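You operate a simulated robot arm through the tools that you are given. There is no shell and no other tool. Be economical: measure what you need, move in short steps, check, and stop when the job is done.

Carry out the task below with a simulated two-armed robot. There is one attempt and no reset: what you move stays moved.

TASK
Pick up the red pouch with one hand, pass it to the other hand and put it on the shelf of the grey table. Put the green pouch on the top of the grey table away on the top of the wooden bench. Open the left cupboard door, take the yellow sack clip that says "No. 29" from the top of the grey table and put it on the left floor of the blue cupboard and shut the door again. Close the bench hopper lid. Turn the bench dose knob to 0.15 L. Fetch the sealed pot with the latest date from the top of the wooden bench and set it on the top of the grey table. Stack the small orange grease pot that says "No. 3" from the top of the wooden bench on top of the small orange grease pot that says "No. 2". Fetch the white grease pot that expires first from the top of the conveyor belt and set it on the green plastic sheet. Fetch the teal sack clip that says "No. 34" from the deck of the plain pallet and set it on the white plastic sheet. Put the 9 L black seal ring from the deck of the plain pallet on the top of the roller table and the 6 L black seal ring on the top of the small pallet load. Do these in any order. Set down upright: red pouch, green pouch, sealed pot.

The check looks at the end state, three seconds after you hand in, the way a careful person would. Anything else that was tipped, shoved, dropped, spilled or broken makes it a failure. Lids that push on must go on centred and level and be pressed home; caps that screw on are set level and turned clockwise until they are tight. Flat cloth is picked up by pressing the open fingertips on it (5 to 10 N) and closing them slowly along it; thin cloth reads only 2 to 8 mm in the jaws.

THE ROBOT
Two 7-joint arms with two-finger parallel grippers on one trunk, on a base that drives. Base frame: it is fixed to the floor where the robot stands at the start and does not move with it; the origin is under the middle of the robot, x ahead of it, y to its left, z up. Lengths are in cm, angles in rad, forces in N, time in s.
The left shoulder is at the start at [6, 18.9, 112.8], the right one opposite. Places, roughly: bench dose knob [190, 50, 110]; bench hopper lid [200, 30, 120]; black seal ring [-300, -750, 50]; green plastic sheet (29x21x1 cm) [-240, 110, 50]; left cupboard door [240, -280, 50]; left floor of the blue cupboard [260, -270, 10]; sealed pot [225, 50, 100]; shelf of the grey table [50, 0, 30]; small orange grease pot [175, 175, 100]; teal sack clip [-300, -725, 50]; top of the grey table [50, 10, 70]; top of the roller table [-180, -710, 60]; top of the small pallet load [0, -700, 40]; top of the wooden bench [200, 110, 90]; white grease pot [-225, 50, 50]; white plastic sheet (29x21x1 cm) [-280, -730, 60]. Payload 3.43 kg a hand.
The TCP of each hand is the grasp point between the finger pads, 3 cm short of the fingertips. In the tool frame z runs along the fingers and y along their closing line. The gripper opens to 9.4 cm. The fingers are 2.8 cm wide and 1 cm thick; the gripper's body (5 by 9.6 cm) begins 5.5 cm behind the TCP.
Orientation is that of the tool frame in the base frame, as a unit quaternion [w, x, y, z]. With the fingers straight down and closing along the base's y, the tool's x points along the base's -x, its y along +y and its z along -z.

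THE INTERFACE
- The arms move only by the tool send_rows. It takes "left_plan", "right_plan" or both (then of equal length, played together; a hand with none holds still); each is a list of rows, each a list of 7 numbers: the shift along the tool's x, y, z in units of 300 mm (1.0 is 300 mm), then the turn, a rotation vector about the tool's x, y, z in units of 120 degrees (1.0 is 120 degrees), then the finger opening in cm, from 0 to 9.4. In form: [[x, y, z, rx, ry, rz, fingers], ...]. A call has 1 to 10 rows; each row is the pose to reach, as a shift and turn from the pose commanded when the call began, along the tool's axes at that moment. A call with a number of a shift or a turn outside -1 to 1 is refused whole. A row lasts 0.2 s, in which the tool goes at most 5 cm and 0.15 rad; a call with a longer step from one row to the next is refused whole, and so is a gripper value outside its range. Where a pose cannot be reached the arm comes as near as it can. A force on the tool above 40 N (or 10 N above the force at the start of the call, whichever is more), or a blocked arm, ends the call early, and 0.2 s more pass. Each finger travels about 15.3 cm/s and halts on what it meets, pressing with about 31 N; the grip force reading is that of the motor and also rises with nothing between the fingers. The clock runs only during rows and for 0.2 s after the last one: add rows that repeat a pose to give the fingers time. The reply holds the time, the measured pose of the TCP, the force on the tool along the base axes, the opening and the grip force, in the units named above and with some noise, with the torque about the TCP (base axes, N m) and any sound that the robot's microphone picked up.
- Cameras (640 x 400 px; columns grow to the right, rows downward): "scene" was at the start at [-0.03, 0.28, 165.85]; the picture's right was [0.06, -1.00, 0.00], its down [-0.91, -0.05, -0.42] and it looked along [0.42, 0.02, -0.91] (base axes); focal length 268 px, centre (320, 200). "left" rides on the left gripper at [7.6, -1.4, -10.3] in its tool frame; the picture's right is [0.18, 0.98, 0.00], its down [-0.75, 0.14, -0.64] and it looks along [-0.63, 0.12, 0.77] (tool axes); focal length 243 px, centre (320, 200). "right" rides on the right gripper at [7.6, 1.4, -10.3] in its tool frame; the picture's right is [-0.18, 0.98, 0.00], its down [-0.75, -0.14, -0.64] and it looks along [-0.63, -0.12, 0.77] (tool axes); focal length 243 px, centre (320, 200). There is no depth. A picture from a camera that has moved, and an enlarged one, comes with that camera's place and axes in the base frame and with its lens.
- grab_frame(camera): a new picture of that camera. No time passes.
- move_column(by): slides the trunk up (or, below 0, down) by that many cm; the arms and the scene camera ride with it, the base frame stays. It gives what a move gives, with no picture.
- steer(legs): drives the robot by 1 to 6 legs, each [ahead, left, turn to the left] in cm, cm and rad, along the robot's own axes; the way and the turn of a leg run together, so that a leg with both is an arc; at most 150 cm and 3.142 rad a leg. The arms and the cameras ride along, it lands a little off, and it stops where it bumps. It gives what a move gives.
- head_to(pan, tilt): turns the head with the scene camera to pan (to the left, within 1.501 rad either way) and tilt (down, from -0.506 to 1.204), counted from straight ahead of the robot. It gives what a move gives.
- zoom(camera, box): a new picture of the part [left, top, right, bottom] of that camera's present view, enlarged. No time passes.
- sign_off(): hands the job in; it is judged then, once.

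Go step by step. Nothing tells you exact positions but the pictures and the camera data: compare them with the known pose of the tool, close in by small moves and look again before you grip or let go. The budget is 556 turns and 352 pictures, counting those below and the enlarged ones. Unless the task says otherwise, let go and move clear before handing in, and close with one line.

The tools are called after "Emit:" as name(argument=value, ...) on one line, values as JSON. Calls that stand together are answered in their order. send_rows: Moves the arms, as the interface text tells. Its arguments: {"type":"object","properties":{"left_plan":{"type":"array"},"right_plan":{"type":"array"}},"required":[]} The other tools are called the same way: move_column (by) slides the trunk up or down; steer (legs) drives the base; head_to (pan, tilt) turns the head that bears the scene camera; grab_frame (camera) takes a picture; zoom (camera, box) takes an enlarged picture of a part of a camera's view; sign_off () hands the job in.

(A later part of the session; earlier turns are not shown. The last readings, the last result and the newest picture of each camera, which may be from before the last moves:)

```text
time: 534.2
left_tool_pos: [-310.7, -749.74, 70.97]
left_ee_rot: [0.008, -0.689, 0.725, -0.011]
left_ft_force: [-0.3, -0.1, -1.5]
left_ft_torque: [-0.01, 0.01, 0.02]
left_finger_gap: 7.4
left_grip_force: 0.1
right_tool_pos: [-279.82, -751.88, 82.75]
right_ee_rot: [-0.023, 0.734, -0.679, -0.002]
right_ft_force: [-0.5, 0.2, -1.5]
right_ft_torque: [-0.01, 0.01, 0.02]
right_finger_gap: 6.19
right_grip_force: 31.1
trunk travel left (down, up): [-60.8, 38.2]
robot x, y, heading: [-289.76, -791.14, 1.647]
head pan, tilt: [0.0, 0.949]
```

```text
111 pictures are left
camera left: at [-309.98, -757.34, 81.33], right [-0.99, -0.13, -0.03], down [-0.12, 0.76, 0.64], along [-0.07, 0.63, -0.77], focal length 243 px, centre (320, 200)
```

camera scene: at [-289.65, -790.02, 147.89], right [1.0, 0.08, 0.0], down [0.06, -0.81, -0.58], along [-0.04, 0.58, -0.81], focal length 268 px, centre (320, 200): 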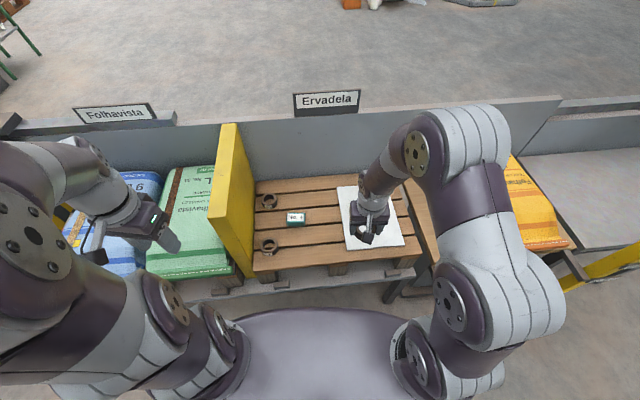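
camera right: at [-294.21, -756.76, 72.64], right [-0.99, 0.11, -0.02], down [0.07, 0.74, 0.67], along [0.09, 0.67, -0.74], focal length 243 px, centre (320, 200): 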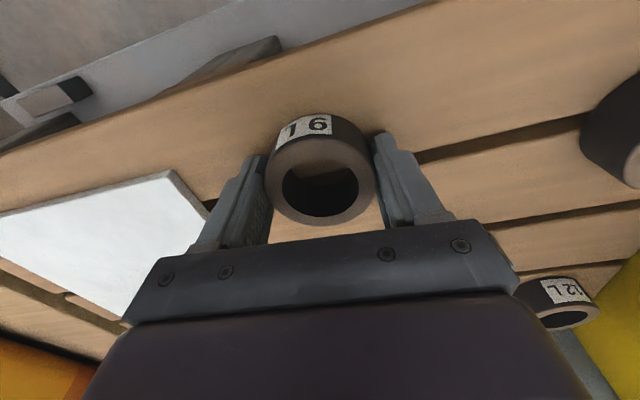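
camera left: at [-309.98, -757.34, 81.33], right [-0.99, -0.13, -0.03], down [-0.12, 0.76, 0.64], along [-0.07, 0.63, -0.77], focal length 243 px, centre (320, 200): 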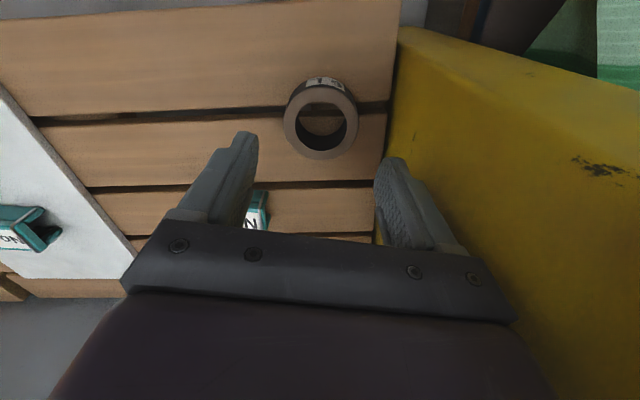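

Emit:
send_rows(left_plan=[[0.0, 0.003, 0.1, 0, 0, 0, 7.4], [0.0, 0.006, 0.2, 0, 0, 0, 7.4], [0.0, 0.008, 0.275, 0, 0, 0, 7.4], [0, 0.008, 0.275, 0, 0, 0, 6.8], [0, 0.008, 0.275, 0, 0, 0, 6], [0, 0.008, 0.275, 0, 0, 0, 5], [0, 0.008, 0.275, 0, 0, 0, 4.5]])

Emit:
grab_frame(camera="left")

```text
time: 535.9
left_tool_pos: [-310.85, -749.97, 62.91]
left_ee_rot: [0.008, -0.689, 0.724, -0.011]
left_ft_force: [0.2, -0.6, 0.0]
left_ft_torque: [-0.02, -0.02, -0.02]
left_finger_gap: 6.17
left_grip_force: 31.0
right_tool_pos: [-279.86, -751.8, 82.79]
right_ee_rot: [-0.024, 0.734, -0.679, -0.002]
right_ft_force: [0.0, 0.1, -0.9]
right_ft_torque: [0.01, -0.01, -0.04]
right_finger_gap: 6.18
right_grip_force: 30.8
trunk travel left (down, up): [-60.8, 38.2]
robot x, y, heading: [-289.39, -791.33, 1.648]
head pan, tilt: [0.0, 0.949]
```

```text
110 pictures are left
camera left: at [-310.01, -757.62, 73.23], right [-0.99, -0.13, -0.03], down [-0.12, 0.76, 0.64], along [-0.07, 0.63, -0.77], focal length 243 px, centre (320, 200)
```

left: 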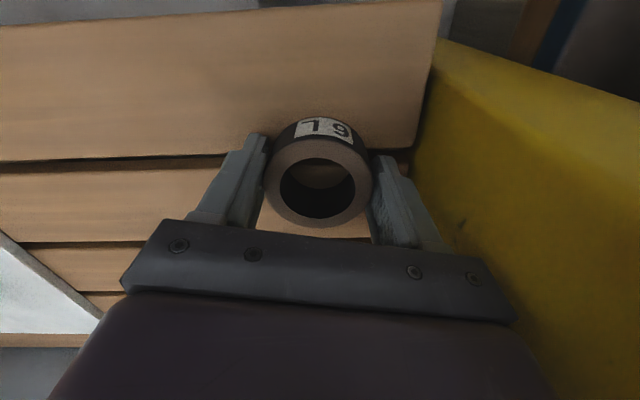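

6 L ring gripped. I lift it, back off and go east to the roller table.

Emit:
send_rows(left_plan=[[0, 0, -0.05, 0, 0, 0, 4.5], [0, 0, -0.18, 0, 0, 0, 4.5], [0, 0, -0.33, 0, 0, 0, 4.5], [0, 0, -0.48, 0, 0, 0, 4.5], [0, 0, -0.63, 0, 0, 0, 4.5], [0, 0, -0.78, 0, 0, 0, 4.5], [0, 0, -0.9, 0, 0, 0, 4.5]])

Emit:
steer(legs=[[-40, 0, 0], [0, -112, 0]])

Emit:
head_to(pan=-0.1, tilt=0.8)

Emit:
grab_frame(camera="scene")

```text
time: 537.5
left_tool_pos: [-311.44, -750.26, 90.14]
left_ee_rot: [0.008, -0.689, 0.724, -0.011]
left_ft_force: [-0.2, 0.3, -0.4]
left_ft_torque: [0.01, -0.04, -0.01]
left_finger_gap: 6.16
left_grip_force: 31.4
right_tool_pos: [-279.78, -751.82, 82.87]
right_ee_rot: [-0.024, 0.733, -0.68, -0.004]
right_ft_force: [1.2, -0.4, -0.6]
right_ft_torque: [0.03, 0.01, -0.01]
right_finger_gap: 6.18
right_grip_force: 31.4
trunk travel left (down, up): [-60.8, 38.2]
robot x, y, heading: [-289.18, -791.06, 1.644]
head pan, tilt: [0.0, 0.949]
```

```text
time: 545.3
left_tool_pos: [-198.81, -782.24, 90.13]
left_ee_rot: [0.008, -0.698, 0.716, -0.01]
left_ft_force: [0.3, 0.7, -0.6]
left_ft_torque: [-0.02, 0.01, 0.0]
left_finger_gap: 6.09
left_grip_force: 30.6
right_tool_pos: [-167.03, -782.96, 82.76]
right_ee_rot: [-0.024, 0.741, -0.671, -0.003]
right_ft_force: [0.7, -0.2, -0.8]
right_ft_torque: [-0.01, 0.01, 0.01]
right_finger_gap: 6.19
right_grip_force: 31.0
trunk travel left (down, up): [-60.8, 38.2]
robot x, y, heading: [-176.24, -822.51, 1.669]
head pan, tilt: [0.0, 0.949]
```

```text
time: 546.0
left_tool_pos: [-198.69, -782.15, 90.02]
left_ee_rot: [0.008, -0.698, 0.716, -0.011]
left_ft_force: [0.8, -1.2, -0.7]
left_ft_torque: [0.01, -0.01, 0.0]
left_finger_gap: 6.08
left_grip_force: 31.0
right_tool_pos: [-167.2, -783.0, 82.73]
right_ee_rot: [-0.023, 0.742, -0.67, -0.002]
right_ft_force: [0.5, 0.3, -1.6]
right_ft_torque: [0.01, -0.02, -0.02]
right_finger_gap: 6.18
right_grip_force: 30.6
trunk travel left (down, up): [-60.8, 38.2]
robot x, y, heading: [-176.0, -822.8, 1.671]
head pan, tilt: [-0.099, 0.799]
```

```text
109 pictures are left
camera scene: at [-175.4, -820.56, 149.04], right [1.0, 0.0, 0.0], down [0.0, -0.72, -0.7], along [0.0, 0.7, -0.72], focal length 268 px, centre (320, 200)
```

scene: 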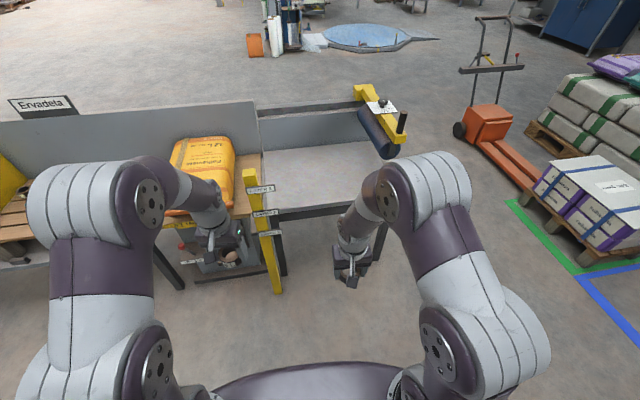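

Roller table surface is free around (−168, −726). I raise the left hand clear of the yellow post and drive up.

Emit:
send_rows(left_plan=[[0, 0, -0.14, 0, 0, 0, 4.5], [0, 0, -0.28, 0, 0, 0, 4.5], [0, 0, -0.42, 0, 0, 0, 4.5], [0.05, 0, -0.5, 0, 0, 0, 4.5]])

Emit:
steer(legs=[[0, -8, 0], [52, 0, 0]])

Emit:
grab_frame(camera="scene")

Emit:
grab_frame(camera="right")

```text
time: 547.0
left_tool_pos: [-198.67, -784.88, 100.89]
left_ee_rot: [0.009, -0.698, 0.716, -0.01]
left_ft_force: [0.5, -1.2, -1.1]
left_ft_torque: [-0.01, 0.02, 0.0]
left_finger_gap: 6.08
left_grip_force: 30.9
left hand out of reach, approached as far as the arm can: row 3, 4
right_tool_pos: [-167.2, -783.07, 82.77]
right_ee_rot: [-0.024, 0.741, -0.671, -0.003]
right_ft_force: [-0.1, 0.1, -1.0]
right_ft_torque: [0.02, 0.02, 0.0]
right_finger_gap: 6.18
right_grip_force: 31.1
trunk travel left (down, up): [-60.8, 38.2]
robot x, y, heading: [-176.08, -822.67, 1.672]
head pan, tilt: [-0.099, 0.799]
```

```text
time: 550.7
left_tool_pos: [-196.01, -731.29, 100.68]
left_ee_rot: [0.008, -0.697, 0.717, -0.01]
left_ft_force: [0.1, -0.4, -1.5]
left_ft_torque: [-0.01, 0.01, -0.04]
left_finger_gap: 6.11
left_grip_force: 31.4
right_tool_pos: [-164.31, -729.7, 82.76]
right_ee_rot: [-0.023, 0.741, -0.671, -0.002]
right_ft_force: [0.5, -0.2, -1.5]
right_ft_torque: [-0.01, -0.03, -0.02]
right_finger_gap: 6.21
right_grip_force: 31.4
trunk travel left (down, up): [-60.8, 38.2]
robot x, y, heading: [-173.27, -769.28, 1.669]
head pan, tilt: [-0.099, 0.799]
```

```text
108 pictures are left
camera scene: at [-172.61, -767.14, 149.05], right [1.0, 0.0, 0.0], down [0.0, -0.72, -0.7], along [0.0, 0.7, -0.72], focal length 268 px, centre (320, 200)
```

scene: 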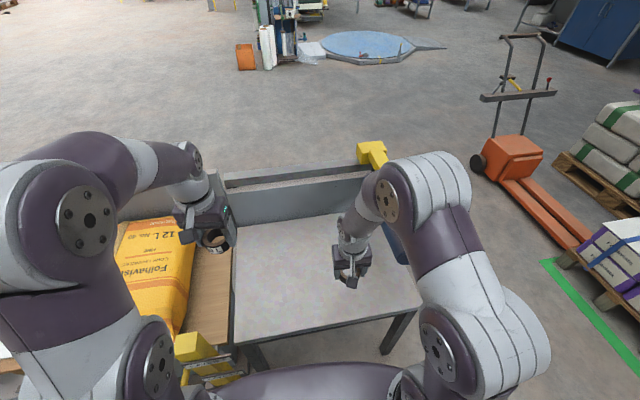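

```text
107 pictures are left
camera right: at [-165.32, -737.88, 92.71], right [-1.0, 0.09, -0.02], down [0.05, 0.74, 0.67], along [0.08, 0.67, -0.74], focal length 243 px, centre (320, 200)
```

right: 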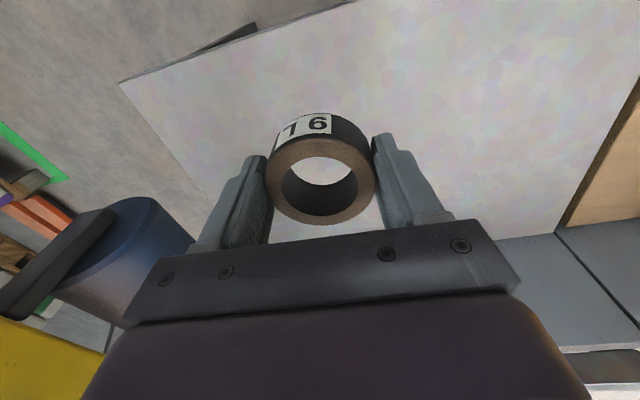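

Emit:
send_rows(right_plan=[[0, 0, 0.12, 0, 0, 0, 4.5], [0, 0, 0.24, 0, 0, 0, 4.5], [0, 0, 0.33, 0, 0, 0, 4.5], [0, 0, 0.33, 0, 0, 0, 4.5]])

Emit:
grab_frame(camera="right")

```text
time: 551.7
left_tool_pos: [-195.81, -731.31, 100.8]
left_ee_rot: [0.008, -0.697, 0.717, -0.01]
left_ft_force: [0.3, 0.6, -0.1]
left_ft_torque: [0.0, -0.02, -0.02]
left_finger_gap: 6.09
left_grip_force: 31.0
right_tool_pos: [-163.89, -729.23, 72.7]
right_ee_rot: [-0.023, 0.74, -0.672, -0.003]
right_ft_force: [-0.5, -0.6, -1.4]
right_ft_torque: [0.0, 0.03, -0.01]
right_finger_gap: 6.21
right_grip_force: 31.5
trunk travel left (down, up): [-60.8, 38.2]
robot x, y, heading: [-172.9, -769.19, 1.672]
head pan, tilt: [-0.099, 0.799]
```

```text
106 pictures are left
camera right: at [-165.0, -737.49, 82.72], right [-1.0, 0.09, -0.02], down [0.05, 0.74, 0.67], along [0.08, 0.67, -0.74], focal length 243 px, centre (320, 200)
```

right: 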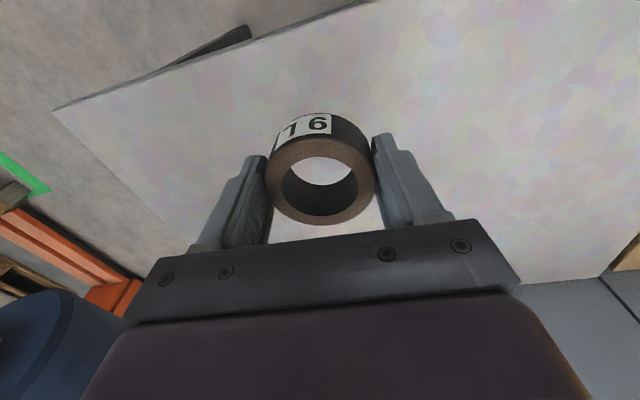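

Emit:
send_rows(right_plan=[[0, 0, 0.12, 0, 0, 0, 4.5], [0, 0, 0.22, 0, 0, 0, 4.5], [0, 0, 0.24, 0, 0, 0, 4.5], [0, 0, 0.24, 0, 0, 0, 4.5]])

Emit:
send_rows(right_plan=[[0, 0, 0.012, 0, 0, 0, 4.5], [0, 0, 0.024, 0, 0, 0, 4.5], [0, 0, 0.036, 0, 0, 0, 4.5], [0, 0, 0.036, 0, 0, 0, 4.5]])

```text
time: 552.7
left_tool_pos: [-195.82, -731.29, 100.77]
left_ee_rot: [0.009, -0.697, 0.717, -0.01]
left_ft_force: [-0.1, -0.1, -0.3]
left_ft_torque: [0.01, 0.01, 0.0]
left_finger_gap: 6.06
left_grip_force: 30.8
right_tool_pos: [-163.74, -729.07, 65.57]
right_ee_rot: [-0.024, 0.74, -0.672, -0.003]
right_ft_force: [0.5, -0.2, -0.6]
right_ft_torque: [-0.03, 0.0, 0.01]
right_finger_gap: 6.16
right_grip_force: 31.3
trunk travel left (down, up): [-60.8, 38.2]
robot x, y, heading: [-173.34, -768.89, 1.668]
head pan, tilt: [-0.099, 0.799]
```

```text
time: 553.7
left_tool_pos: [-195.76, -731.28, 100.74]
left_ee_rot: [0.009, -0.697, 0.717, -0.01]
left_ft_force: [-0.1, 0.3, -0.7]
left_ft_torque: [-0.03, 0.01, -0.01]
left_finger_gap: 6.09
left_grip_force: 31.1
right_tool_pos: [-163.69, -728.86, 64.49]
right_ee_rot: [-0.023, 0.74, -0.672, -0.002]
right_ft_force: [-0.6, -0.3, -1.4]
right_ft_torque: [0.01, -0.01, 0.02]
right_finger_gap: 6.23
right_grip_force: 30.8
trunk travel left (down, up): [-60.8, 38.2]
robot x, y, heading: [-172.93, -769.06, 1.668]
head pan, tilt: [-0.099, 0.799]
```

Emit:
send_rows(right_plan=[[0, 0, 0.012, 0, 0, 0, 4.5], [0, 0, 0.024, 0, 0, 0, 4.5], [0, 0, 0.036, 0, 0, 0, 4.5], [0, 0, 0.036, 0, 0, 0, 4.5]])

Emit:
grab_frame(camera="right")

```text
time: 554.8
left_tool_pos: [-195.93, -731.67, 100.92]
left_ee_rot: [0.009, -0.697, 0.717, -0.01]
left_ft_force: [0.1, -0.7, -0.6]
left_ft_torque: [-0.02, 0.0, 0.02]
left_finger_gap: 6.08
left_grip_force: 31.2
right_tool_pos: [-163.79, -728.87, 63.76]
right_ee_rot: [-0.026, 0.74, -0.672, -0.004]
right_ft_force: [2.4, -8.5, 27.0]
right_ft_torque: [-0.11, -0.68, -0.11]
right_finger_gap: 6.19
right_grip_force: 31.1
trunk travel left (down, up): [-60.8, 38.2]
robot x, y, heading: [-172.85, -768.9, 1.673]
head pan, tilt: [-0.099, 0.799]
stopped in row 4 (right hand): the force on the tool passed its limit (the readings are from after the stop); the commanded pose is now the measured one
```

```text
105 pictures are left
camera right: at [-164.84, -737.21, 73.75], right [-1.0, 0.09, -0.02], down [0.05, 0.73, 0.68], along [0.08, 0.67, -0.74], focal length 243 px, centre (320, 200)
```

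right: 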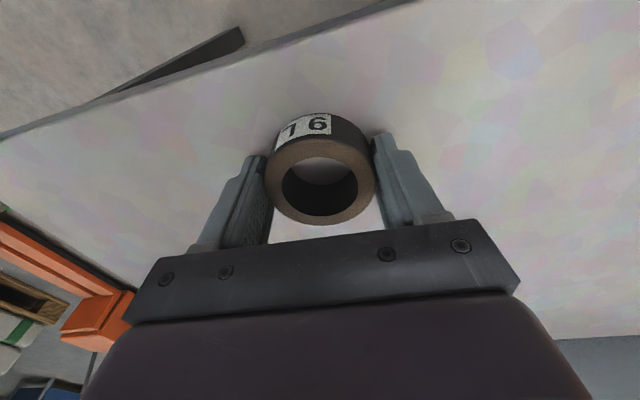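

Contact. I release the 9 L ring and rise.

Emit:
send_rows(right_plan=[[0, 0, -0.005, 0, 0, 0, 6.5], [0, 0, -0.005, 0, 0, 0, 7.2], [0, 0, -0.005, 0, 0, 0, 8], [0, 0, -0.005, 0, 0, 0, 8], [0, 0, -0.1, 0, 0, 0, 8], [0, 0, -0.24, 0, 0, 0, 8], [0, 0, -0.38, 0, 0, 0, 8], [0, 0, -0.52, 0, 0, 0, 8], [0, 0, -0.66, 0, 0, 0, 8]])

Emit:
grab_frame(camera="right")

```text
time: 556.8
left_tool_pos: [-195.76, -731.36, 100.78]
left_ee_rot: [0.009, -0.698, 0.716, -0.01]
left_ft_force: [-0.6, -0.4, -1.2]
left_ft_torque: [0.02, 0.03, -0.02]
left_finger_gap: 6.09
left_grip_force: 31.3
right_tool_pos: [-164.26, -729.68, 83.65]
right_ee_rot: [-0.026, 0.741, -0.672, -0.005]
right_ft_force: [0.5, 0.6, 0.8]
right_ft_torque: [0.0, 0.0, -0.02]
right_finger_gap: 7.99
right_grip_force: 0.0
trunk travel left (down, up): [-60.8, 38.2]
robot x, y, heading: [-173.2, -769.39, 1.668]
head pan, tilt: [-0.099, 0.799]
```

```text
104 pictures are left
camera right: at [-165.2, -738.05, 93.66], right [-1.0, 0.09, -0.02], down [0.05, 0.74, 0.68], along [0.08, 0.67, -0.74], focal length 243 px, centre (320, 200)
```

right: 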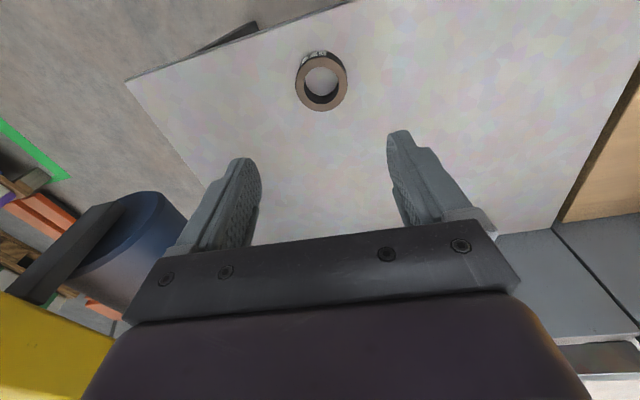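

9 L done. I back off and go east toward the small pallet load.

Emit:
steer(legs=[[-20, 0, 0], [0, -110, 0]])

Emit:
head_to(pan=-0.4, tilt=0.7)

Emit:
grab_frame(camera="scene")

```text
time: 563.4
left_tool_pos: [-88.02, -740.84, 100.7]
left_ee_rot: [0.008, -0.698, 0.716, -0.01]
left_ft_force: [0.2, 0.2, -0.5]
left_ft_torque: [0.02, -0.01, -0.03]
left_finger_gap: 6.05
left_grip_force: 31.0
right_tool_pos: [-56.32, -739.1, 83.58]
right_ee_rot: [-0.025, 0.741, -0.672, -0.003]
right_ft_force: [-0.2, -0.1, 0.1]
right_ft_torque: [-0.02, -0.03, 0.01]
right_finger_gap: 7.98
right_grip_force: 0.1
trunk travel left (down, up): [-60.8, 38.2]
robot x, y, heading: [-65.37, -779.0, 1.671]
head pan, tilt: [-0.099, 0.799]
```

```text
time: 564.2
left_tool_pos: [-88.03, -740.84, 100.76]
left_ee_rot: [0.009, -0.698, 0.716, -0.009]
left_ft_force: [-0.1, -0.2, -1.0]
left_ft_torque: [0.0, 0.0, 0.02]
left_finger_gap: 6.06
left_grip_force: 31.3
right_tool_pos: [-56.38, -739.16, 83.63]
right_ee_rot: [-0.025, 0.741, -0.671, -0.004]
right_ft_force: [-0.4, -0.1, 0.7]
right_ft_torque: [-0.01, -0.01, 0.01]
right_finger_gap: 8.0
right_grip_force: 0.0
trunk travel left (down, up): [-60.8, 38.2]
robot x, y, heading: [-65.1, -779.13, 1.672]
head pan, tilt: [-0.4, 0.7]
```

```text
103 pictures are left
camera scene: at [-62.28, -776.66, 149.87], right [0.96, -0.3, 0.0], down [-0.19, -0.62, -0.76], along [0.23, 0.73, -0.64], focal length 268 px, centre (320, 200)
```

scene: 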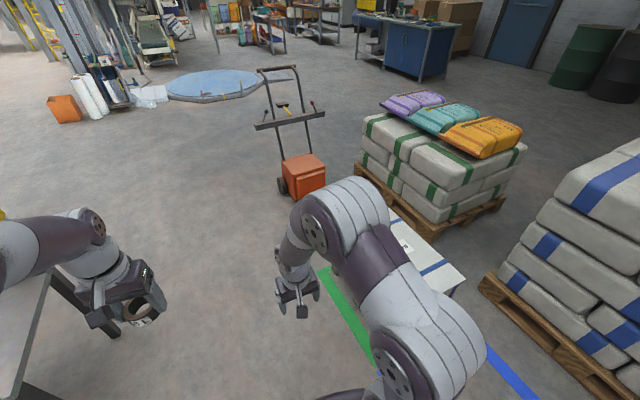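

Emit:
steer(legs=[[-10, -72, 0]])

Emit:
head_to(pan=0.0, tilt=0.9)

Emit:
grab_frame(camera="scene")

Emit:
grab_frame(camera="left")

```text
time: 568.2
left_tool_pos: [-15.3, -743.43, 100.71]
left_ee_rot: [0.009, -0.704, 0.71, -0.01]
left_ft_force: [-0.2, 0.0, -0.2]
left_ft_torque: [0.01, 0.02, -0.01]
left_finger_gap: 6.03
left_grip_force: 30.9
right_tool_pos: [16.4, -741.2, 83.63]
right_ee_rot: [-0.025, 0.746, -0.666, -0.003]
right_ft_force: [-0.8, 0.5, -0.8]
right_ft_torque: [0.02, 0.0, -0.01]
right_finger_gap: 7.98
right_grip_force: 0.0
trunk travel left (down, up): [-60.8, 38.2]
robot x, y, heading: [8.12, -780.81, 1.684]
head pan, tilt: [-0.4, 0.7]
```

```text
time: 569.1
left_tool_pos: [-15.27, -743.51, 100.71]
left_ee_rot: [0.01, -0.703, 0.711, -0.009]
left_ft_force: [-0.4, -0.5, -1.0]
left_ft_torque: [0.02, -0.01, -0.01]
left_finger_gap: 6.05
left_grip_force: 31.4
right_tool_pos: [16.32, -741.28, 83.78]
right_ee_rot: [-0.025, 0.746, -0.665, -0.004]
right_ft_force: [-0.8, 0.2, 0.5]
right_ft_torque: [-0.02, 0.03, 0.0]
right_finger_gap: 7.98
right_grip_force: 0.0
trunk travel left (down, up): [-60.8, 38.2]
robot x, y, heading: [7.91, -781.23, 1.687]
head pan, tilt: [0.0, 0.901]
```

```text
102 pictures are left
camera scene: at [7.82, -779.44, 148.26], right [0.99, 0.11, 0.0], down [0.09, -0.78, -0.62], along [-0.07, 0.62, -0.78], focal length 268 px, centre (320, 200)
```

scene: 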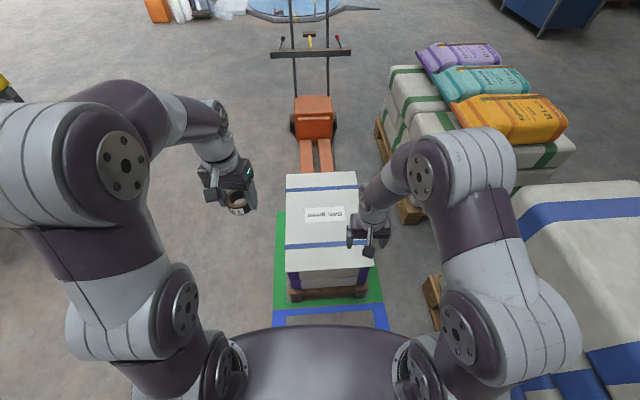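

```text
101 pictures are left
camera left: at [-14.19, -750.98, 111.1], right [-0.98, -0.17, -0.03], down [-0.15, 0.76, 0.64], along [-0.09, 0.63, -0.77], focal length 243 px, centre (320, 200)
```

left: 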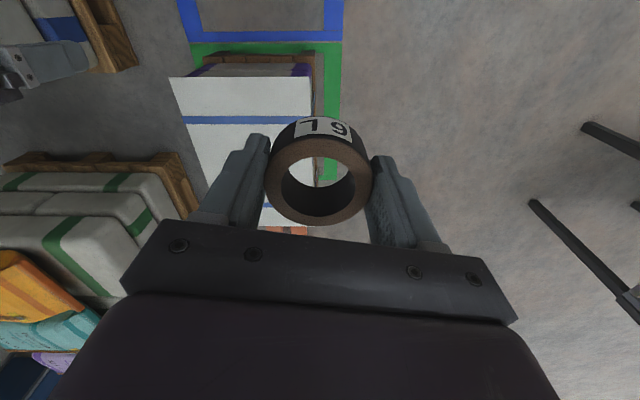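

Small load's top is in front (x −12…17, y −735…−697). I advance 17 cm, then swing the left hand over it.

Emit:
steer(legs=[[16, -3, 0]])

Emit:
send_rows(left_plan=[[-0.07, -0.09, 0, 0, 0, 0, 4.5], [-0.14, -0.18, 0, 0, 0, 0, 4.5], [-0.2, -0.28, 0, 0, 0, 0, 4.5], [-0.27, -0.374, 0, 0, 0, 0, 4.5], [-0.27, -0.374, 0.14, 0, 0, 0, 4.5], [-0.27, -0.374, 0.28, 0, 0, 0, 4.5], [-0.27, -0.374, 0.42, 0, 0, 0, 4.5]])

Emit:
grab_frame(camera="left")

Emit:
grab_frame(camera="scene")

```text
time: 570.5
left_tool_pos: [-14.0, -726.66, 100.72]
left_ee_rot: [0.009, -0.702, 0.712, -0.01]
left_ft_force: [0.3, -0.2, -0.8]
left_ft_torque: [0.02, -0.01, -0.01]
left_finger_gap: 6.05
left_grip_force: 31.2
right_tool_pos: [17.65, -724.73, 83.67]
right_ee_rot: [-0.024, 0.745, -0.667, -0.004]
right_ft_force: [0.2, -0.1, 0.0]
right_ft_torque: [0.01, 0.02, 0.03]
right_finger_gap: 8.02
right_grip_force: 0.0
trunk travel left (down, up): [-60.8, 38.2]
robot x, y, heading: [9.26, -764.24, 1.685]
head pan, tilt: [0.0, 0.901]
```

```text
time: 572.1
left_tool_pos: [-2.36, -718.91, 88.12]
left_ee_rot: [0.008, -0.701, 0.713, -0.01]
left_ft_force: [-0.6, -0.3, -0.9]
left_ft_torque: [0.0, 0.01, 0.01]
left_finger_gap: 6.04
left_grip_force: 30.9
left hand out of reach, approached as far as the arm can: row 1, 2, 3, 4
right_tool_pos: [17.55, -724.7, 83.58]
right_ee_rot: [-0.024, 0.745, -0.666, -0.003]
right_ft_force: [-0.3, 0.3, -0.3]
right_ft_torque: [-0.02, 0.0, 0.03]
right_finger_gap: 7.99
right_grip_force: 0.0
trunk travel left (down, up): [-60.8, 38.2]
robot x, y, heading: [9.1, -764.71, 1.688]
head pan, tilt: [0.0, 0.901]
```

```text
100 pictures are left
camera left: at [-1.29, -726.61, 98.59], right [-0.99, -0.17, -0.03], down [-0.15, 0.76, 0.64], along [-0.09, 0.63, -0.77], focal length 243 px, centre (320, 200)
```

left: 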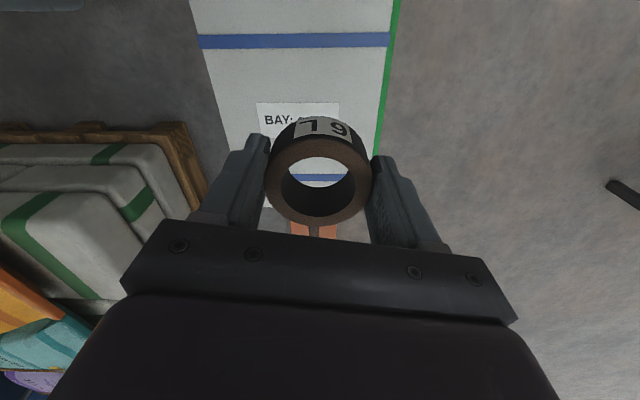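

```text
99 pictures are left
camera scene: at [8.93, -762.88, 148.26], right [0.99, 0.11, 0.0], down [0.09, -0.78, -0.62], along [-0.07, 0.62, -0.78], focal length 268 px, centre (320, 200)
```

scene: 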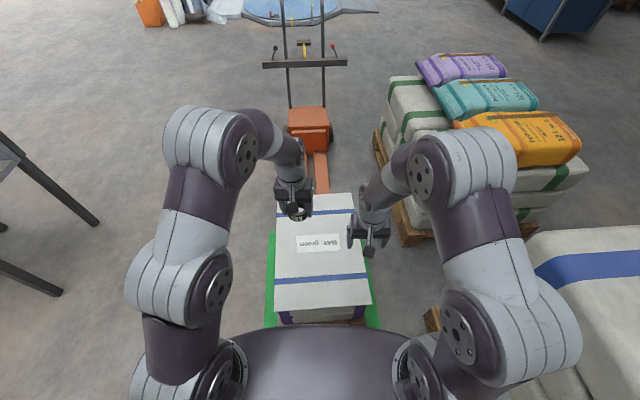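

Emit:
send_rows(left_plan=[[-0.05, 0, 0.13, 0, 0, 0, 4.5], [-0.1, 0, 0.26, 0, 0, 0, 4.5], [-0.15, 0, 0.39, 0, 0, 0, 4.5], [-0.19, 0, 0.52, 0, 0, 0, 4.5], [-0.19, 0, 0.66, 0, 0, 0, 4.5], [-0.19, 0, 0.8, 0, 0, 0, 4.5]])

Emit:
grab_frame(camera="left")

Emit:
zoom(camera="scene", box=[240, 180, 400, 320])

```text
time: 573.5
left_tool_pos: [-1.31, -713.07, 64.21]
left_ee_rot: [0.008, -0.702, 0.712, -0.011]
left_ft_force: [0.5, -0.3, -1.1]
left_ft_torque: [-0.06, -0.03, 0.05]
left_finger_gap: 6.05
left_grip_force: 30.9
right_tool_pos: [17.63, -724.7, 83.61]
right_ee_rot: [-0.025, 0.745, -0.666, -0.004]
right_ft_force: [0.6, 0.2, 0.2]
right_ft_torque: [0.0, -0.01, 0.03]
right_finger_gap: 7.99
right_grip_force: 0.0
trunk travel left (down, up): [-60.8, 38.2]
robot x, y, heading: [9.39, -764.37, 1.678]
head pan, tilt: [0.0, 0.901]
```

```text
98 pictures are left
camera left: at [-0.28, -720.7, 74.53], right [-0.99, -0.17, -0.03], down [-0.15, 0.76, 0.64], along [-0.09, 0.63, -0.77], focal length 243 px, centre (320, 200)
```

left: 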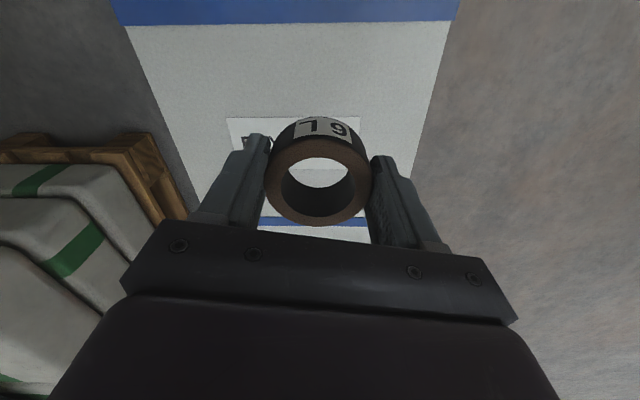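

```text
2.86 times, centred on (320, 250) of scene
camera zoom: at [8.94, -762.88, 148.26], right [0.99, 0.11, 0.0], down [0.09, -0.78, -0.62], along [-0.07, 0.62, -0.78], focal length 765 px, centre (320, 57)
```

zoom: 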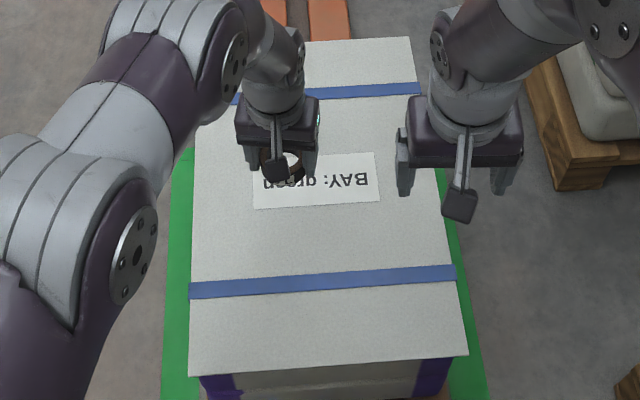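

Emit:
send_rows(left_plan=[[0, 0, 0.12, 0, 0, 0, 4.5], [0, 0, 0.24, 0, 0, 0, 4.5], [0, 0, 0.33, 0, 0, 0, 4.5], [0, 0, 0.33, 0, 0, 0, 4.5]])

Emit:
grab_frame(camera="left")

```text
time: 574.5
left_tool_pos: [-1.33, -713.32, 54.5]
left_ee_rot: [0.009, -0.703, 0.712, -0.01]
left_ft_force: [0.0, -0.3, -0.6]
left_ft_torque: [-0.01, 0.0, 0.02]
left_finger_gap: 6.05
left_grip_force: 31.0
right_tool_pos: [17.62, -724.76, 83.63]
right_ee_rot: [-0.024, 0.745, -0.667, -0.004]
right_ft_force: [-0.1, 0.3, -0.1]
right_ft_torque: [0.0, -0.01, 0.0]
right_finger_gap: 7.98
right_grip_force: 0.0
trunk travel left (down, up): [-60.8, 38.2]
robot x, y, heading: [9.66, -764.28, 1.689]
head pan, tilt: [0.0, 0.901]
```

```text
96 pictures are left
camera left: at [-0.22, -721.02, 64.79], right [-0.99, -0.17, -0.03], down [-0.15, 0.76, 0.64], along [-0.09, 0.63, -0.77], focal length 243 px, centre (320, 200)
```

left: 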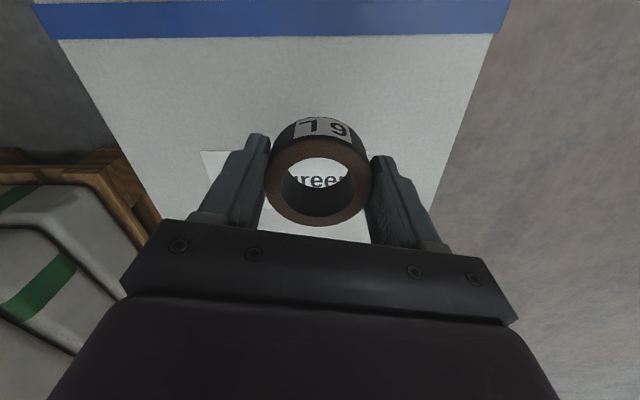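

Emit:
send_rows(left_plan=[[0, 0, 0.1, 0, 0, 0, 4.5], [0, 0, 0.2, 0, 0, 0, 4.5], [0, 0, 0.27, 0, 0, 0, 4.5], [0, 0, 0.27, 0, 0, 0, 4.5]])

Emit:
send_rows(left_plan=[[0, 0, 0.014, 0, 0, 0, 4.5], [0, 0, 0.028, 0, 0, 0, 4.5], [0, 0, 0.042, 0, 0, 0, 4.5], [0, 0, 0.042, 0, 0, 0, 4.5]])

```text
time: 575.7
left_tool_pos: [-0.88, -711.3, 50.32]
left_ee_rot: [0.027, -0.7, 0.713, 0.004]
left_ft_force: [-1.0, -0.4, 0.0]
left_ft_torque: [-0.02, -0.07, -0.02]
left_finger_gap: 6.05
left_grip_force: 30.6
left hand out of reach, approached as far as the arm can: row 3, 4
right_tool_pos: [17.7, -724.73, 83.66]
right_ee_rot: [-0.025, 0.745, -0.667, -0.004]
right_ft_force: [0.5, -0.1, -0.7]
right_ft_torque: [-0.03, -0.01, 0.0]
right_finger_gap: 7.98
right_grip_force: 0.0
trunk travel left (down, up): [-60.8, 38.2]
robot x, y, heading: [9.43, -764.05, 1.686]
head pan, tilt: [0.0, 0.901]
stopped in row 4 (left hand): the arm was blocked; the commanded pose is now the measured one
```

```text
time: 576.3
left_tool_pos: [-0.79, -710.87, 51.27]
left_ee_rot: [0.023, -0.7, 0.714, 0.0]
left_ft_force: [0.7, 0.5, -0.5]
left_ft_torque: [0.01, 0.03, 0.03]
left_finger_gap: 6.07
left_grip_force: 30.8
right_tool_pos: [17.7, -724.7, 83.63]
right_ee_rot: [-0.025, 0.745, -0.667, -0.004]
right_ft_force: [-0.3, 1.0, 0.7]
right_ft_torque: [-0.01, 0.01, 0.0]
right_finger_gap: 8.01
right_grip_force: 0.1
trunk travel left (down, up): [-60.8, 38.2]
robot x, y, heading: [8.96, -764.51, 1.682]
head pan, tilt: [0.0, 0.901]
stopped in row 2 (left hand): the arm was blocked; the commanded pose is now the measured one
```

Arm at its lower reach; I lower the trunk instead.

Emit:
move_column(by=-4.5)

Emit:
send_rows(left_plan=[[0.03, 0, 0, 0, 0, 0, 4.5], [0.045, 0, 0, 0, 0, 0, 4.5]])

Emit:
grab_frame(camera="left")

```text
time: 577.2
left_tool_pos: [-0.69, -710.65, 46.85]
left_ee_rot: [0.025, -0.701, 0.713, 0.001]
left_ft_force: [-0.7, -0.7, -0.8]
left_ft_torque: [0.0, 0.03, 0.03]
left_finger_gap: 6.05
left_grip_force: 31.4
right_tool_pos: [17.63, -724.77, 79.16]
right_ee_rot: [-0.025, 0.745, -0.666, -0.004]
right_ft_force: [1.0, -0.5, 0.2]
right_ft_torque: [-0.02, 0.0, -0.01]
right_finger_gap: 7.99
right_grip_force: 0.1
trunk travel left (down, up): [-56.3, 42.7]
robot x, y, heading: [9.56, -764.34, 1.682]
head pan, tilt: [0.0, 0.901]
```

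```text
time: 577.8
left_tool_pos: [-0.78, -712.16, 46.41]
left_ee_rot: [0.022, -0.701, 0.713, 0.0]
left_ft_force: [0.7, 0.2, -1.1]
left_ft_torque: [0.0, 0.0, 0.01]
left_finger_gap: 6.06
left_grip_force: 30.9
right_tool_pos: [17.61, -724.61, 79.1]
right_ee_rot: [-0.024, 0.745, -0.667, -0.003]
right_ft_force: [-0.2, -0.7, 0.0]
right_ft_torque: [-0.02, -0.01, 0.02]
right_finger_gap: 8.01
right_grip_force: 0.1
trunk travel left (down, up): [-56.3, 42.7]
robot x, y, heading: [9.26, -764.29, 1.683]
head pan, tilt: [0.0, 0.901]
```

```text
95 pictures are left
camera left: at [0.17, -720.13, 56.57], right [-0.99, -0.17, -0.04], down [-0.15, 0.74, 0.66], along [-0.08, 0.66, -0.75], focal length 243 px, centre (320, 200)
```

left: 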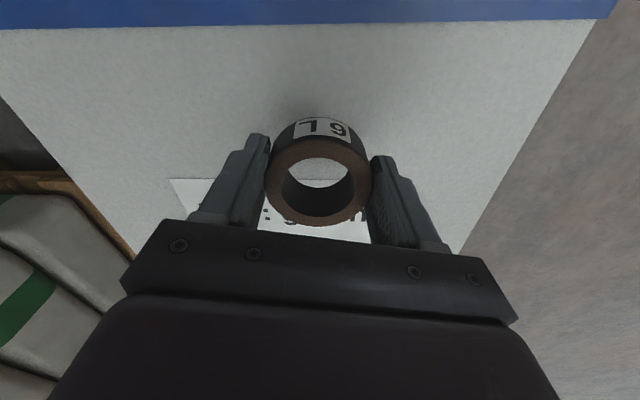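

Emit:
move_column(by=-1)

Emit:
move_column(by=-0.7)

```text
time: 578.4
left_tool_pos: [-0.73, -712.17, 45.51]
left_ee_rot: [0.022, -0.701, 0.713, 0.0]
left_ft_force: [0.2, -0.7, -0.5]
left_ft_torque: [0.02, -0.04, 0.02]
left_finger_gap: 6.04
left_grip_force: 31.5
right_tool_pos: [17.52, -724.77, 78.23]
right_ee_rot: [-0.025, 0.745, -0.666, -0.004]
right_ft_force: [-0.6, 0.4, 0.2]
right_ft_torque: [0.01, -0.02, 0.02]
right_finger_gap: 8.03
right_grip_force: 0.0
trunk travel left (down, up): [-55.3, 43.7]
robot x, y, heading: [9.44, -764.48, 1.685]
head pan, tilt: [0.0, 0.901]
```

```text
time: 578.9
left_tool_pos: [-0.86, -712.15, 44.9]
left_ee_rot: [0.022, -0.701, 0.713, 0.001]
left_ft_force: [-0.3, -0.6, -0.2]
left_ft_torque: [-0.01, 0.01, 0.03]
left_finger_gap: 6.05
left_grip_force: 30.9
right_tool_pos: [17.67, -724.77, 77.6]
right_ee_rot: [-0.024, 0.745, -0.666, -0.003]
right_ft_force: [-0.6, -0.7, 0.2]
right_ft_torque: [0.03, 0.0, -0.01]
right_finger_gap: 8.03
right_grip_force: 0.0
trunk travel left (down, up): [-54.6, 44.4]
robot x, y, heading: [9.17, -764.71, 1.681]
head pan, tilt: [0.0, 0.901]
```

Emit:
move_column(by=-0.6)

Emit:
move_column(by=-0.6)

```text
time: 579.5
left_tool_pos: [-0.82, -712.09, 44.29]
left_ee_rot: [0.023, -0.7, 0.713, 0.0]
left_ft_force: [0.6, -1.0, -0.8]
left_ft_torque: [0.0, 0.01, -0.01]
left_finger_gap: 6.03
left_grip_force: 30.9
right_tool_pos: [17.6, -724.76, 76.77]
right_ee_rot: [-0.024, 0.745, -0.666, -0.004]
right_ft_force: [-0.2, 0.4, -0.5]
right_ft_torque: [-0.01, 0.03, 0.01]
right_finger_gap: 8.0
right_grip_force: 0.0
trunk travel left (down, up): [-54.0, 45.0]
robot x, y, heading: [9.4, -764.76, 1.683]
head pan, tilt: [0.0, 0.901]
```

```text
time: 580.0
left_tool_pos: [-0.85, -712.15, 43.69]
left_ee_rot: [0.023, -0.701, 0.713, 0.0]
left_ft_force: [0.1, -0.3, -0.1]
left_ft_torque: [0.01, 0.01, 0.03]
left_finger_gap: 6.04
left_grip_force: 31.2
right_tool_pos: [17.5, -724.79, 76.15]
right_ee_rot: [-0.024, 0.745, -0.666, -0.004]
right_ft_force: [-0.1, -0.2, 0.2]
right_ft_torque: [0.0, 0.02, 0.0]
right_finger_gap: 8.0
right_grip_force: 0.1
trunk travel left (down, up): [-53.4, 45.6]
robot x, y, heading: [9.26, -764.56, 1.686]
head pan, tilt: [0.0, 0.901]
```

Emit:
move_column(by=-0.6)

Emit:
move_column(by=-0.6)

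Emit:
grab_frame(camera="left")

```text
time: 580.6
left_tool_pos: [-0.82, -712.13, 42.91]
left_ee_rot: [0.023, -0.701, 0.713, 0.0]
left_ft_force: [0.1, 0.1, -0.3]
left_ft_torque: [-0.02, 0.03, 0.0]
left_finger_gap: 6.03
left_grip_force: 31.0
right_tool_pos: [17.69, -724.79, 75.69]
right_ee_rot: [-0.025, 0.745, -0.667, -0.003]
right_ft_force: [0.2, -0.1, 0.1]
right_ft_torque: [-0.01, 0.01, -0.03]
right_finger_gap: 8.0
right_grip_force: 0.0
trunk travel left (down, up): [-52.8, 46.2]
robot x, y, heading: [9.38, -764.6, 1.682]
head pan, tilt: [0.0, 0.901]
```

```text
time: 581.1
left_tool_pos: [-0.78, -712.17, 42.8]
left_ee_rot: [0.023, -0.7, 0.713, 0.001]
left_ft_force: [-2.5, -7.3, 27.7]
left_ft_torque: [-0.73, 0.69, 0.08]
left_finger_gap: 6.03
left_grip_force: 31.1
right_tool_pos: [17.66, -724.81, 75.22]
right_ee_rot: [-0.026, 0.745, -0.666, -0.005]
right_ft_force: [-0.5, 0.3, 0.4]
right_ft_torque: [0.0, 0.0, -0.06]
right_finger_gap: 7.96
right_grip_force: 0.0
trunk travel left (down, up): [-52.2, 46.8]
robot x, y, heading: [9.14, -764.72, 1.679]
head pan, tilt: [0.0, 0.901]
```

```text
94 pictures are left
camera left: at [0.2, -720.11, 52.77], right [-0.99, -0.17, -0.04], down [-0.15, 0.73, 0.66], along [-0.08, 0.66, -0.75], focal length 243 px, centre (320, 200)
```

left: 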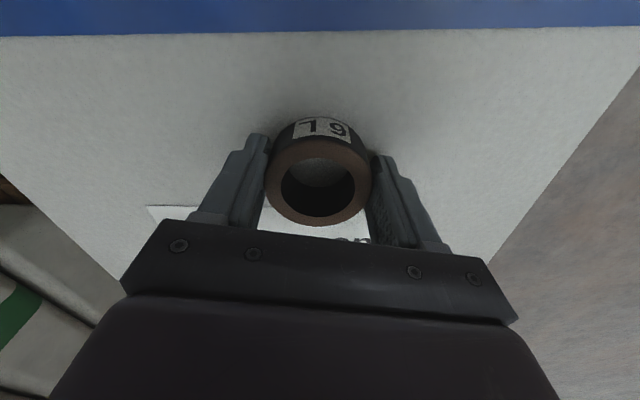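

Contact. I release the 6 L ring and rise.

Emit:
send_rows(left_plan=[[0, 0, -0.005, 0, 0, 0, 6.5], [0, 0, -0.005, 0, 0, 0, 7.2], [0, 0, -0.005, 0, 0, 0, 8], [0, 0, -0.005, 0, 0, 0, 8]])

Emit:
move_column(by=25)

Emit:
grab_frame(camera="left")

```text
time: 582.1
left_tool_pos: [-0.74, -712.29, 42.65]
left_ee_rot: [0.022, -0.701, 0.713, 0.0]
left_ft_force: [-0.3, 0.5, -0.2]
left_ft_torque: [0.0, 0.0, 0.02]
left_finger_gap: 7.99
left_grip_force: 0.1
right_tool_pos: [17.59, -724.8, 75.02]
right_ee_rot: [-0.024, 0.745, -0.667, -0.004]
right_ft_force: [0.0, 0.0, -0.1]
right_ft_torque: [0.02, -0.01, -0.01]
right_finger_gap: 8.0
right_grip_force: 0.1
trunk travel left (down, up): [-52.2, 46.8]
robot x, y, heading: [8.92, -764.61, 1.682]
head pan, tilt: [0.0, 0.901]
```

```text
time: 584.7
left_tool_pos: [-0.89, -712.23, 67.47]
left_ee_rot: [0.022, -0.701, 0.713, 0.0]
left_ft_force: [1.6, 0.0, 0.3]
left_ft_torque: [0.02, -0.01, 0.01]
left_finger_gap: 8.02
left_grip_force: 0.1
right_tool_pos: [17.54, -724.66, 100.01]
right_ee_rot: [-0.025, 0.745, -0.667, -0.004]
right_ft_force: [0.0, -0.2, -0.2]
right_ft_torque: [-0.05, 0.01, 0.03]
right_finger_gap: 8.0
right_grip_force: 0.1
trunk travel left (down, up): [-77.2, 21.8]
robot x, y, heading: [9.49, -764.06, 1.686]
head pan, tilt: [0.0, 0.901]
```

```text
93 pictures are left
camera left: at [0.2, -720.15, 77.64], right [-0.99, -0.17, -0.04], down [-0.15, 0.74, 0.66], along [-0.08, 0.66, -0.75], focal length 243 px, centre (320, 200)
```

left: 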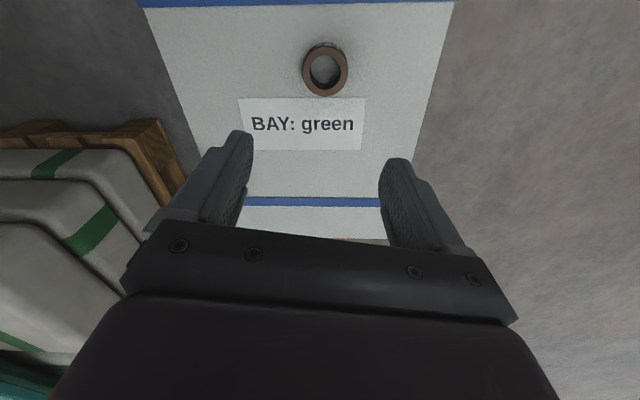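

All pallet tasks done. Last: the white grease pot on the conveyor. I raise the trunk and drive north again through the corridor west of the pallet jack.

Emit:
move_column(by=20)

Emit:
steer(legs=[[-30, 0, -0.115], [0, 90, 0]])

Emit:
head_to(pan=0.0, tilt=0.6)

Emit:
grab_frame(camera="scene")

```text
time: 586.9
left_tool_pos: [-0.8, -712.3, 87.5]
left_ee_rot: [0.021, -0.701, 0.713, 0.0]
left_ft_force: [-0.8, -0.1, -0.4]
left_ft_torque: [-0.01, 0.02, 0.0]
left_finger_gap: 7.98
left_grip_force: 0.1
right_tool_pos: [17.68, -724.77, 120.02]
right_ee_rot: [-0.025, 0.745, -0.667, -0.004]
right_ft_force: [0.8, -0.3, -0.1]
right_ft_torque: [-0.01, -0.03, 0.02]
right_finger_gap: 8.01
right_grip_force: 0.1
trunk travel left (down, up): [-97.2, 1.8]
robot x, y, heading: [9.23, -764.39, 1.68]
head pan, tilt: [0.0, 0.901]
```

```text
time: 593.2
left_tool_pos: [-81.88, -741.84, 87.49]
left_ee_rot: [0.023, -0.659, 0.752, -0.001]
left_ft_force: [0.3, -0.6, 0.0]
left_ft_torque: [-0.01, 0.02, 0.01]
left_finger_gap: 8.03
left_grip_force: 0.0
right_tool_pos: [-64.98, -756.29, 119.95]
right_ee_rot: [-0.025, 0.707, -0.707, -0.002]
right_ft_force: [0.6, 1.0, 0.1]
right_ft_torque: [0.0, 0.01, 0.02]
right_finger_gap: 7.99
right_grip_force: 0.0
trunk travel left (down, up): [-97.2, 1.8]
robot x, y, heading: [-78.01, -794.88, 1.575]
head pan, tilt: [0.0, 0.901]
```

```text
time: 594.0
left_tool_pos: [-82.0, -741.89, 87.63]
left_ee_rot: [0.023, -0.659, 0.752, 0.0]
left_ft_force: [0.0, 0.2, 0.5]
left_ft_torque: [0.03, 0.03, -0.03]
left_finger_gap: 8.03
left_grip_force: 0.2
right_tool_pos: [-65.05, -756.32, 120.07]
right_ee_rot: [0.025, -0.707, 0.707, 0.002]
right_ft_force: [-1.1, 0.7, -0.1]
right_ft_torque: [0.0, -0.02, -0.02]
right_finger_gap: 8.0
right_grip_force: 0.1
trunk travel left (down, up): [-97.2, 1.8]
robot x, y, heading: [-77.89, -794.88, 1.57]
head pan, tilt: [0.0, 0.6]
```

```text
92 pictures are left
camera scene: at [-77.98, -792.07, 187.13], right [1.0, 0.0, 0.0], down [0.0, -0.57, -0.82], along [0.0, 0.82, -0.57], focal length 268 px, centre (320, 200)
```

scene: 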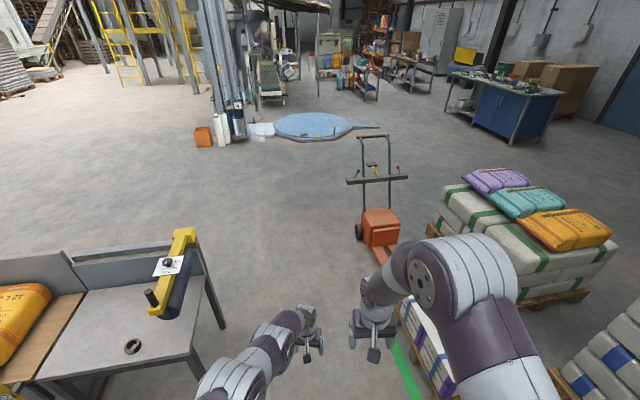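

Emit:
steer(legs=[[0, 23, 0], [150, 0, 0], [130, 0, 0]])

Emit:
steer(legs=[[0, -150, 0], [150, 0, 0], [150, 0, 0], [80, 0, 0]])

Emit:
head_to(pan=0.9, tilt=0.5)

Emit:
grab_frame(camera="scene")

```text
time: 609.0
left_tool_pos: [-100.92, -459.52, 87.54]
left_ee_rot: [0.022, -0.654, 0.756, -0.001]
left_ft_force: [0.6, 0.8, 0.4]
left_ft_torque: [0.03, -0.04, -0.01]
left_finger_gap: 8.01
left_grip_force: 0.0
right_tool_pos: [-84.29, -474.28, 120.05]
right_ee_rot: [0.025, -0.702, 0.712, 0.003]
right_ft_force: [-1.2, -0.5, -0.8]
right_ft_torque: [0.01, 0.01, -0.01]
right_finger_gap: 7.99
right_grip_force: 0.0
trunk travel left (down, up): [-97.2, 1.8]
robot x, y, heading: [-97.54, -512.57, 1.554]
head pan, tilt: [0.0, 0.6]
```

```text
time: 627.9
left_tool_pos: [43.43, -229.0, 87.69]
left_ee_rot: [-0.023, 0.734, -0.679, -0.003]
left_ft_force: [-0.4, -0.6, 0.0]
left_ft_torque: [0.0, 0.0, -0.04]
left_finger_gap: 8.02
left_grip_force: 0.1
right_tool_pos: [62.87, -239.78, 120.13]
right_ee_rot: [-0.026, 0.775, -0.631, -0.007]
right_ft_force: [0.1, -0.2, -0.6]
right_ft_torque: [0.06, 0.05, 0.01]
right_finger_gap: 8.01
right_grip_force: 0.0
trunk travel left (down, up): [-97.2, 1.8]
robot x, y, heading: [58.11, -279.84, 1.777]
head pan, tilt: [0.0, 0.6]
stopped in leg 3: the robot was blocked; the commanded pose is now the measured one
```

```text
time: 629.1
left_tool_pos: [43.29, -228.7, 87.58]
left_ee_rot: [-0.023, 0.734, -0.679, 0.0]
left_ft_force: [-0.1, 0.0, 0.3]
left_ft_torque: [0.03, -0.04, -0.01]
left_finger_gap: 8.0
left_grip_force: 0.1
right_tool_pos: [62.86, -239.57, 119.96]
right_ee_rot: [-0.024, 0.776, -0.631, -0.006]
right_ft_force: [-0.9, -0.7, 0.2]
right_ft_torque: [0.02, 0.0, 0.01]
right_finger_gap: 8.02
right_grip_force: 0.1
trunk travel left (down, up): [-97.2, 1.8]
robot x, y, heading: [58.19, -279.97, 1.776]
head pan, tilt: [0.901, 0.499]
```

```text
91 pictures are left
camera scene: at [51.23, -281.75, 188.04], right [0.45, 0.89, 0.0], down [0.43, -0.21, -0.88], along [-0.79, 0.39, -0.48], focal length 268 px, centre (320, 200)
```

scene: 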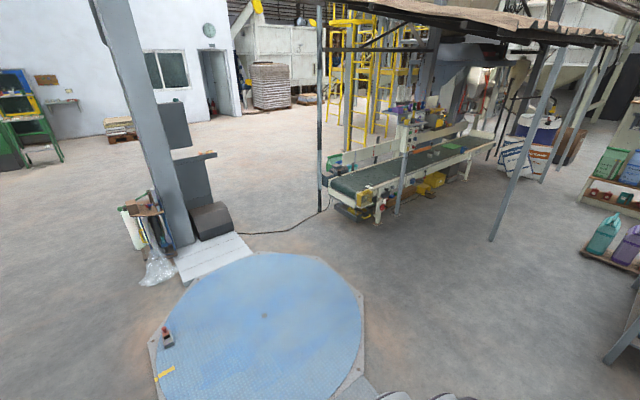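

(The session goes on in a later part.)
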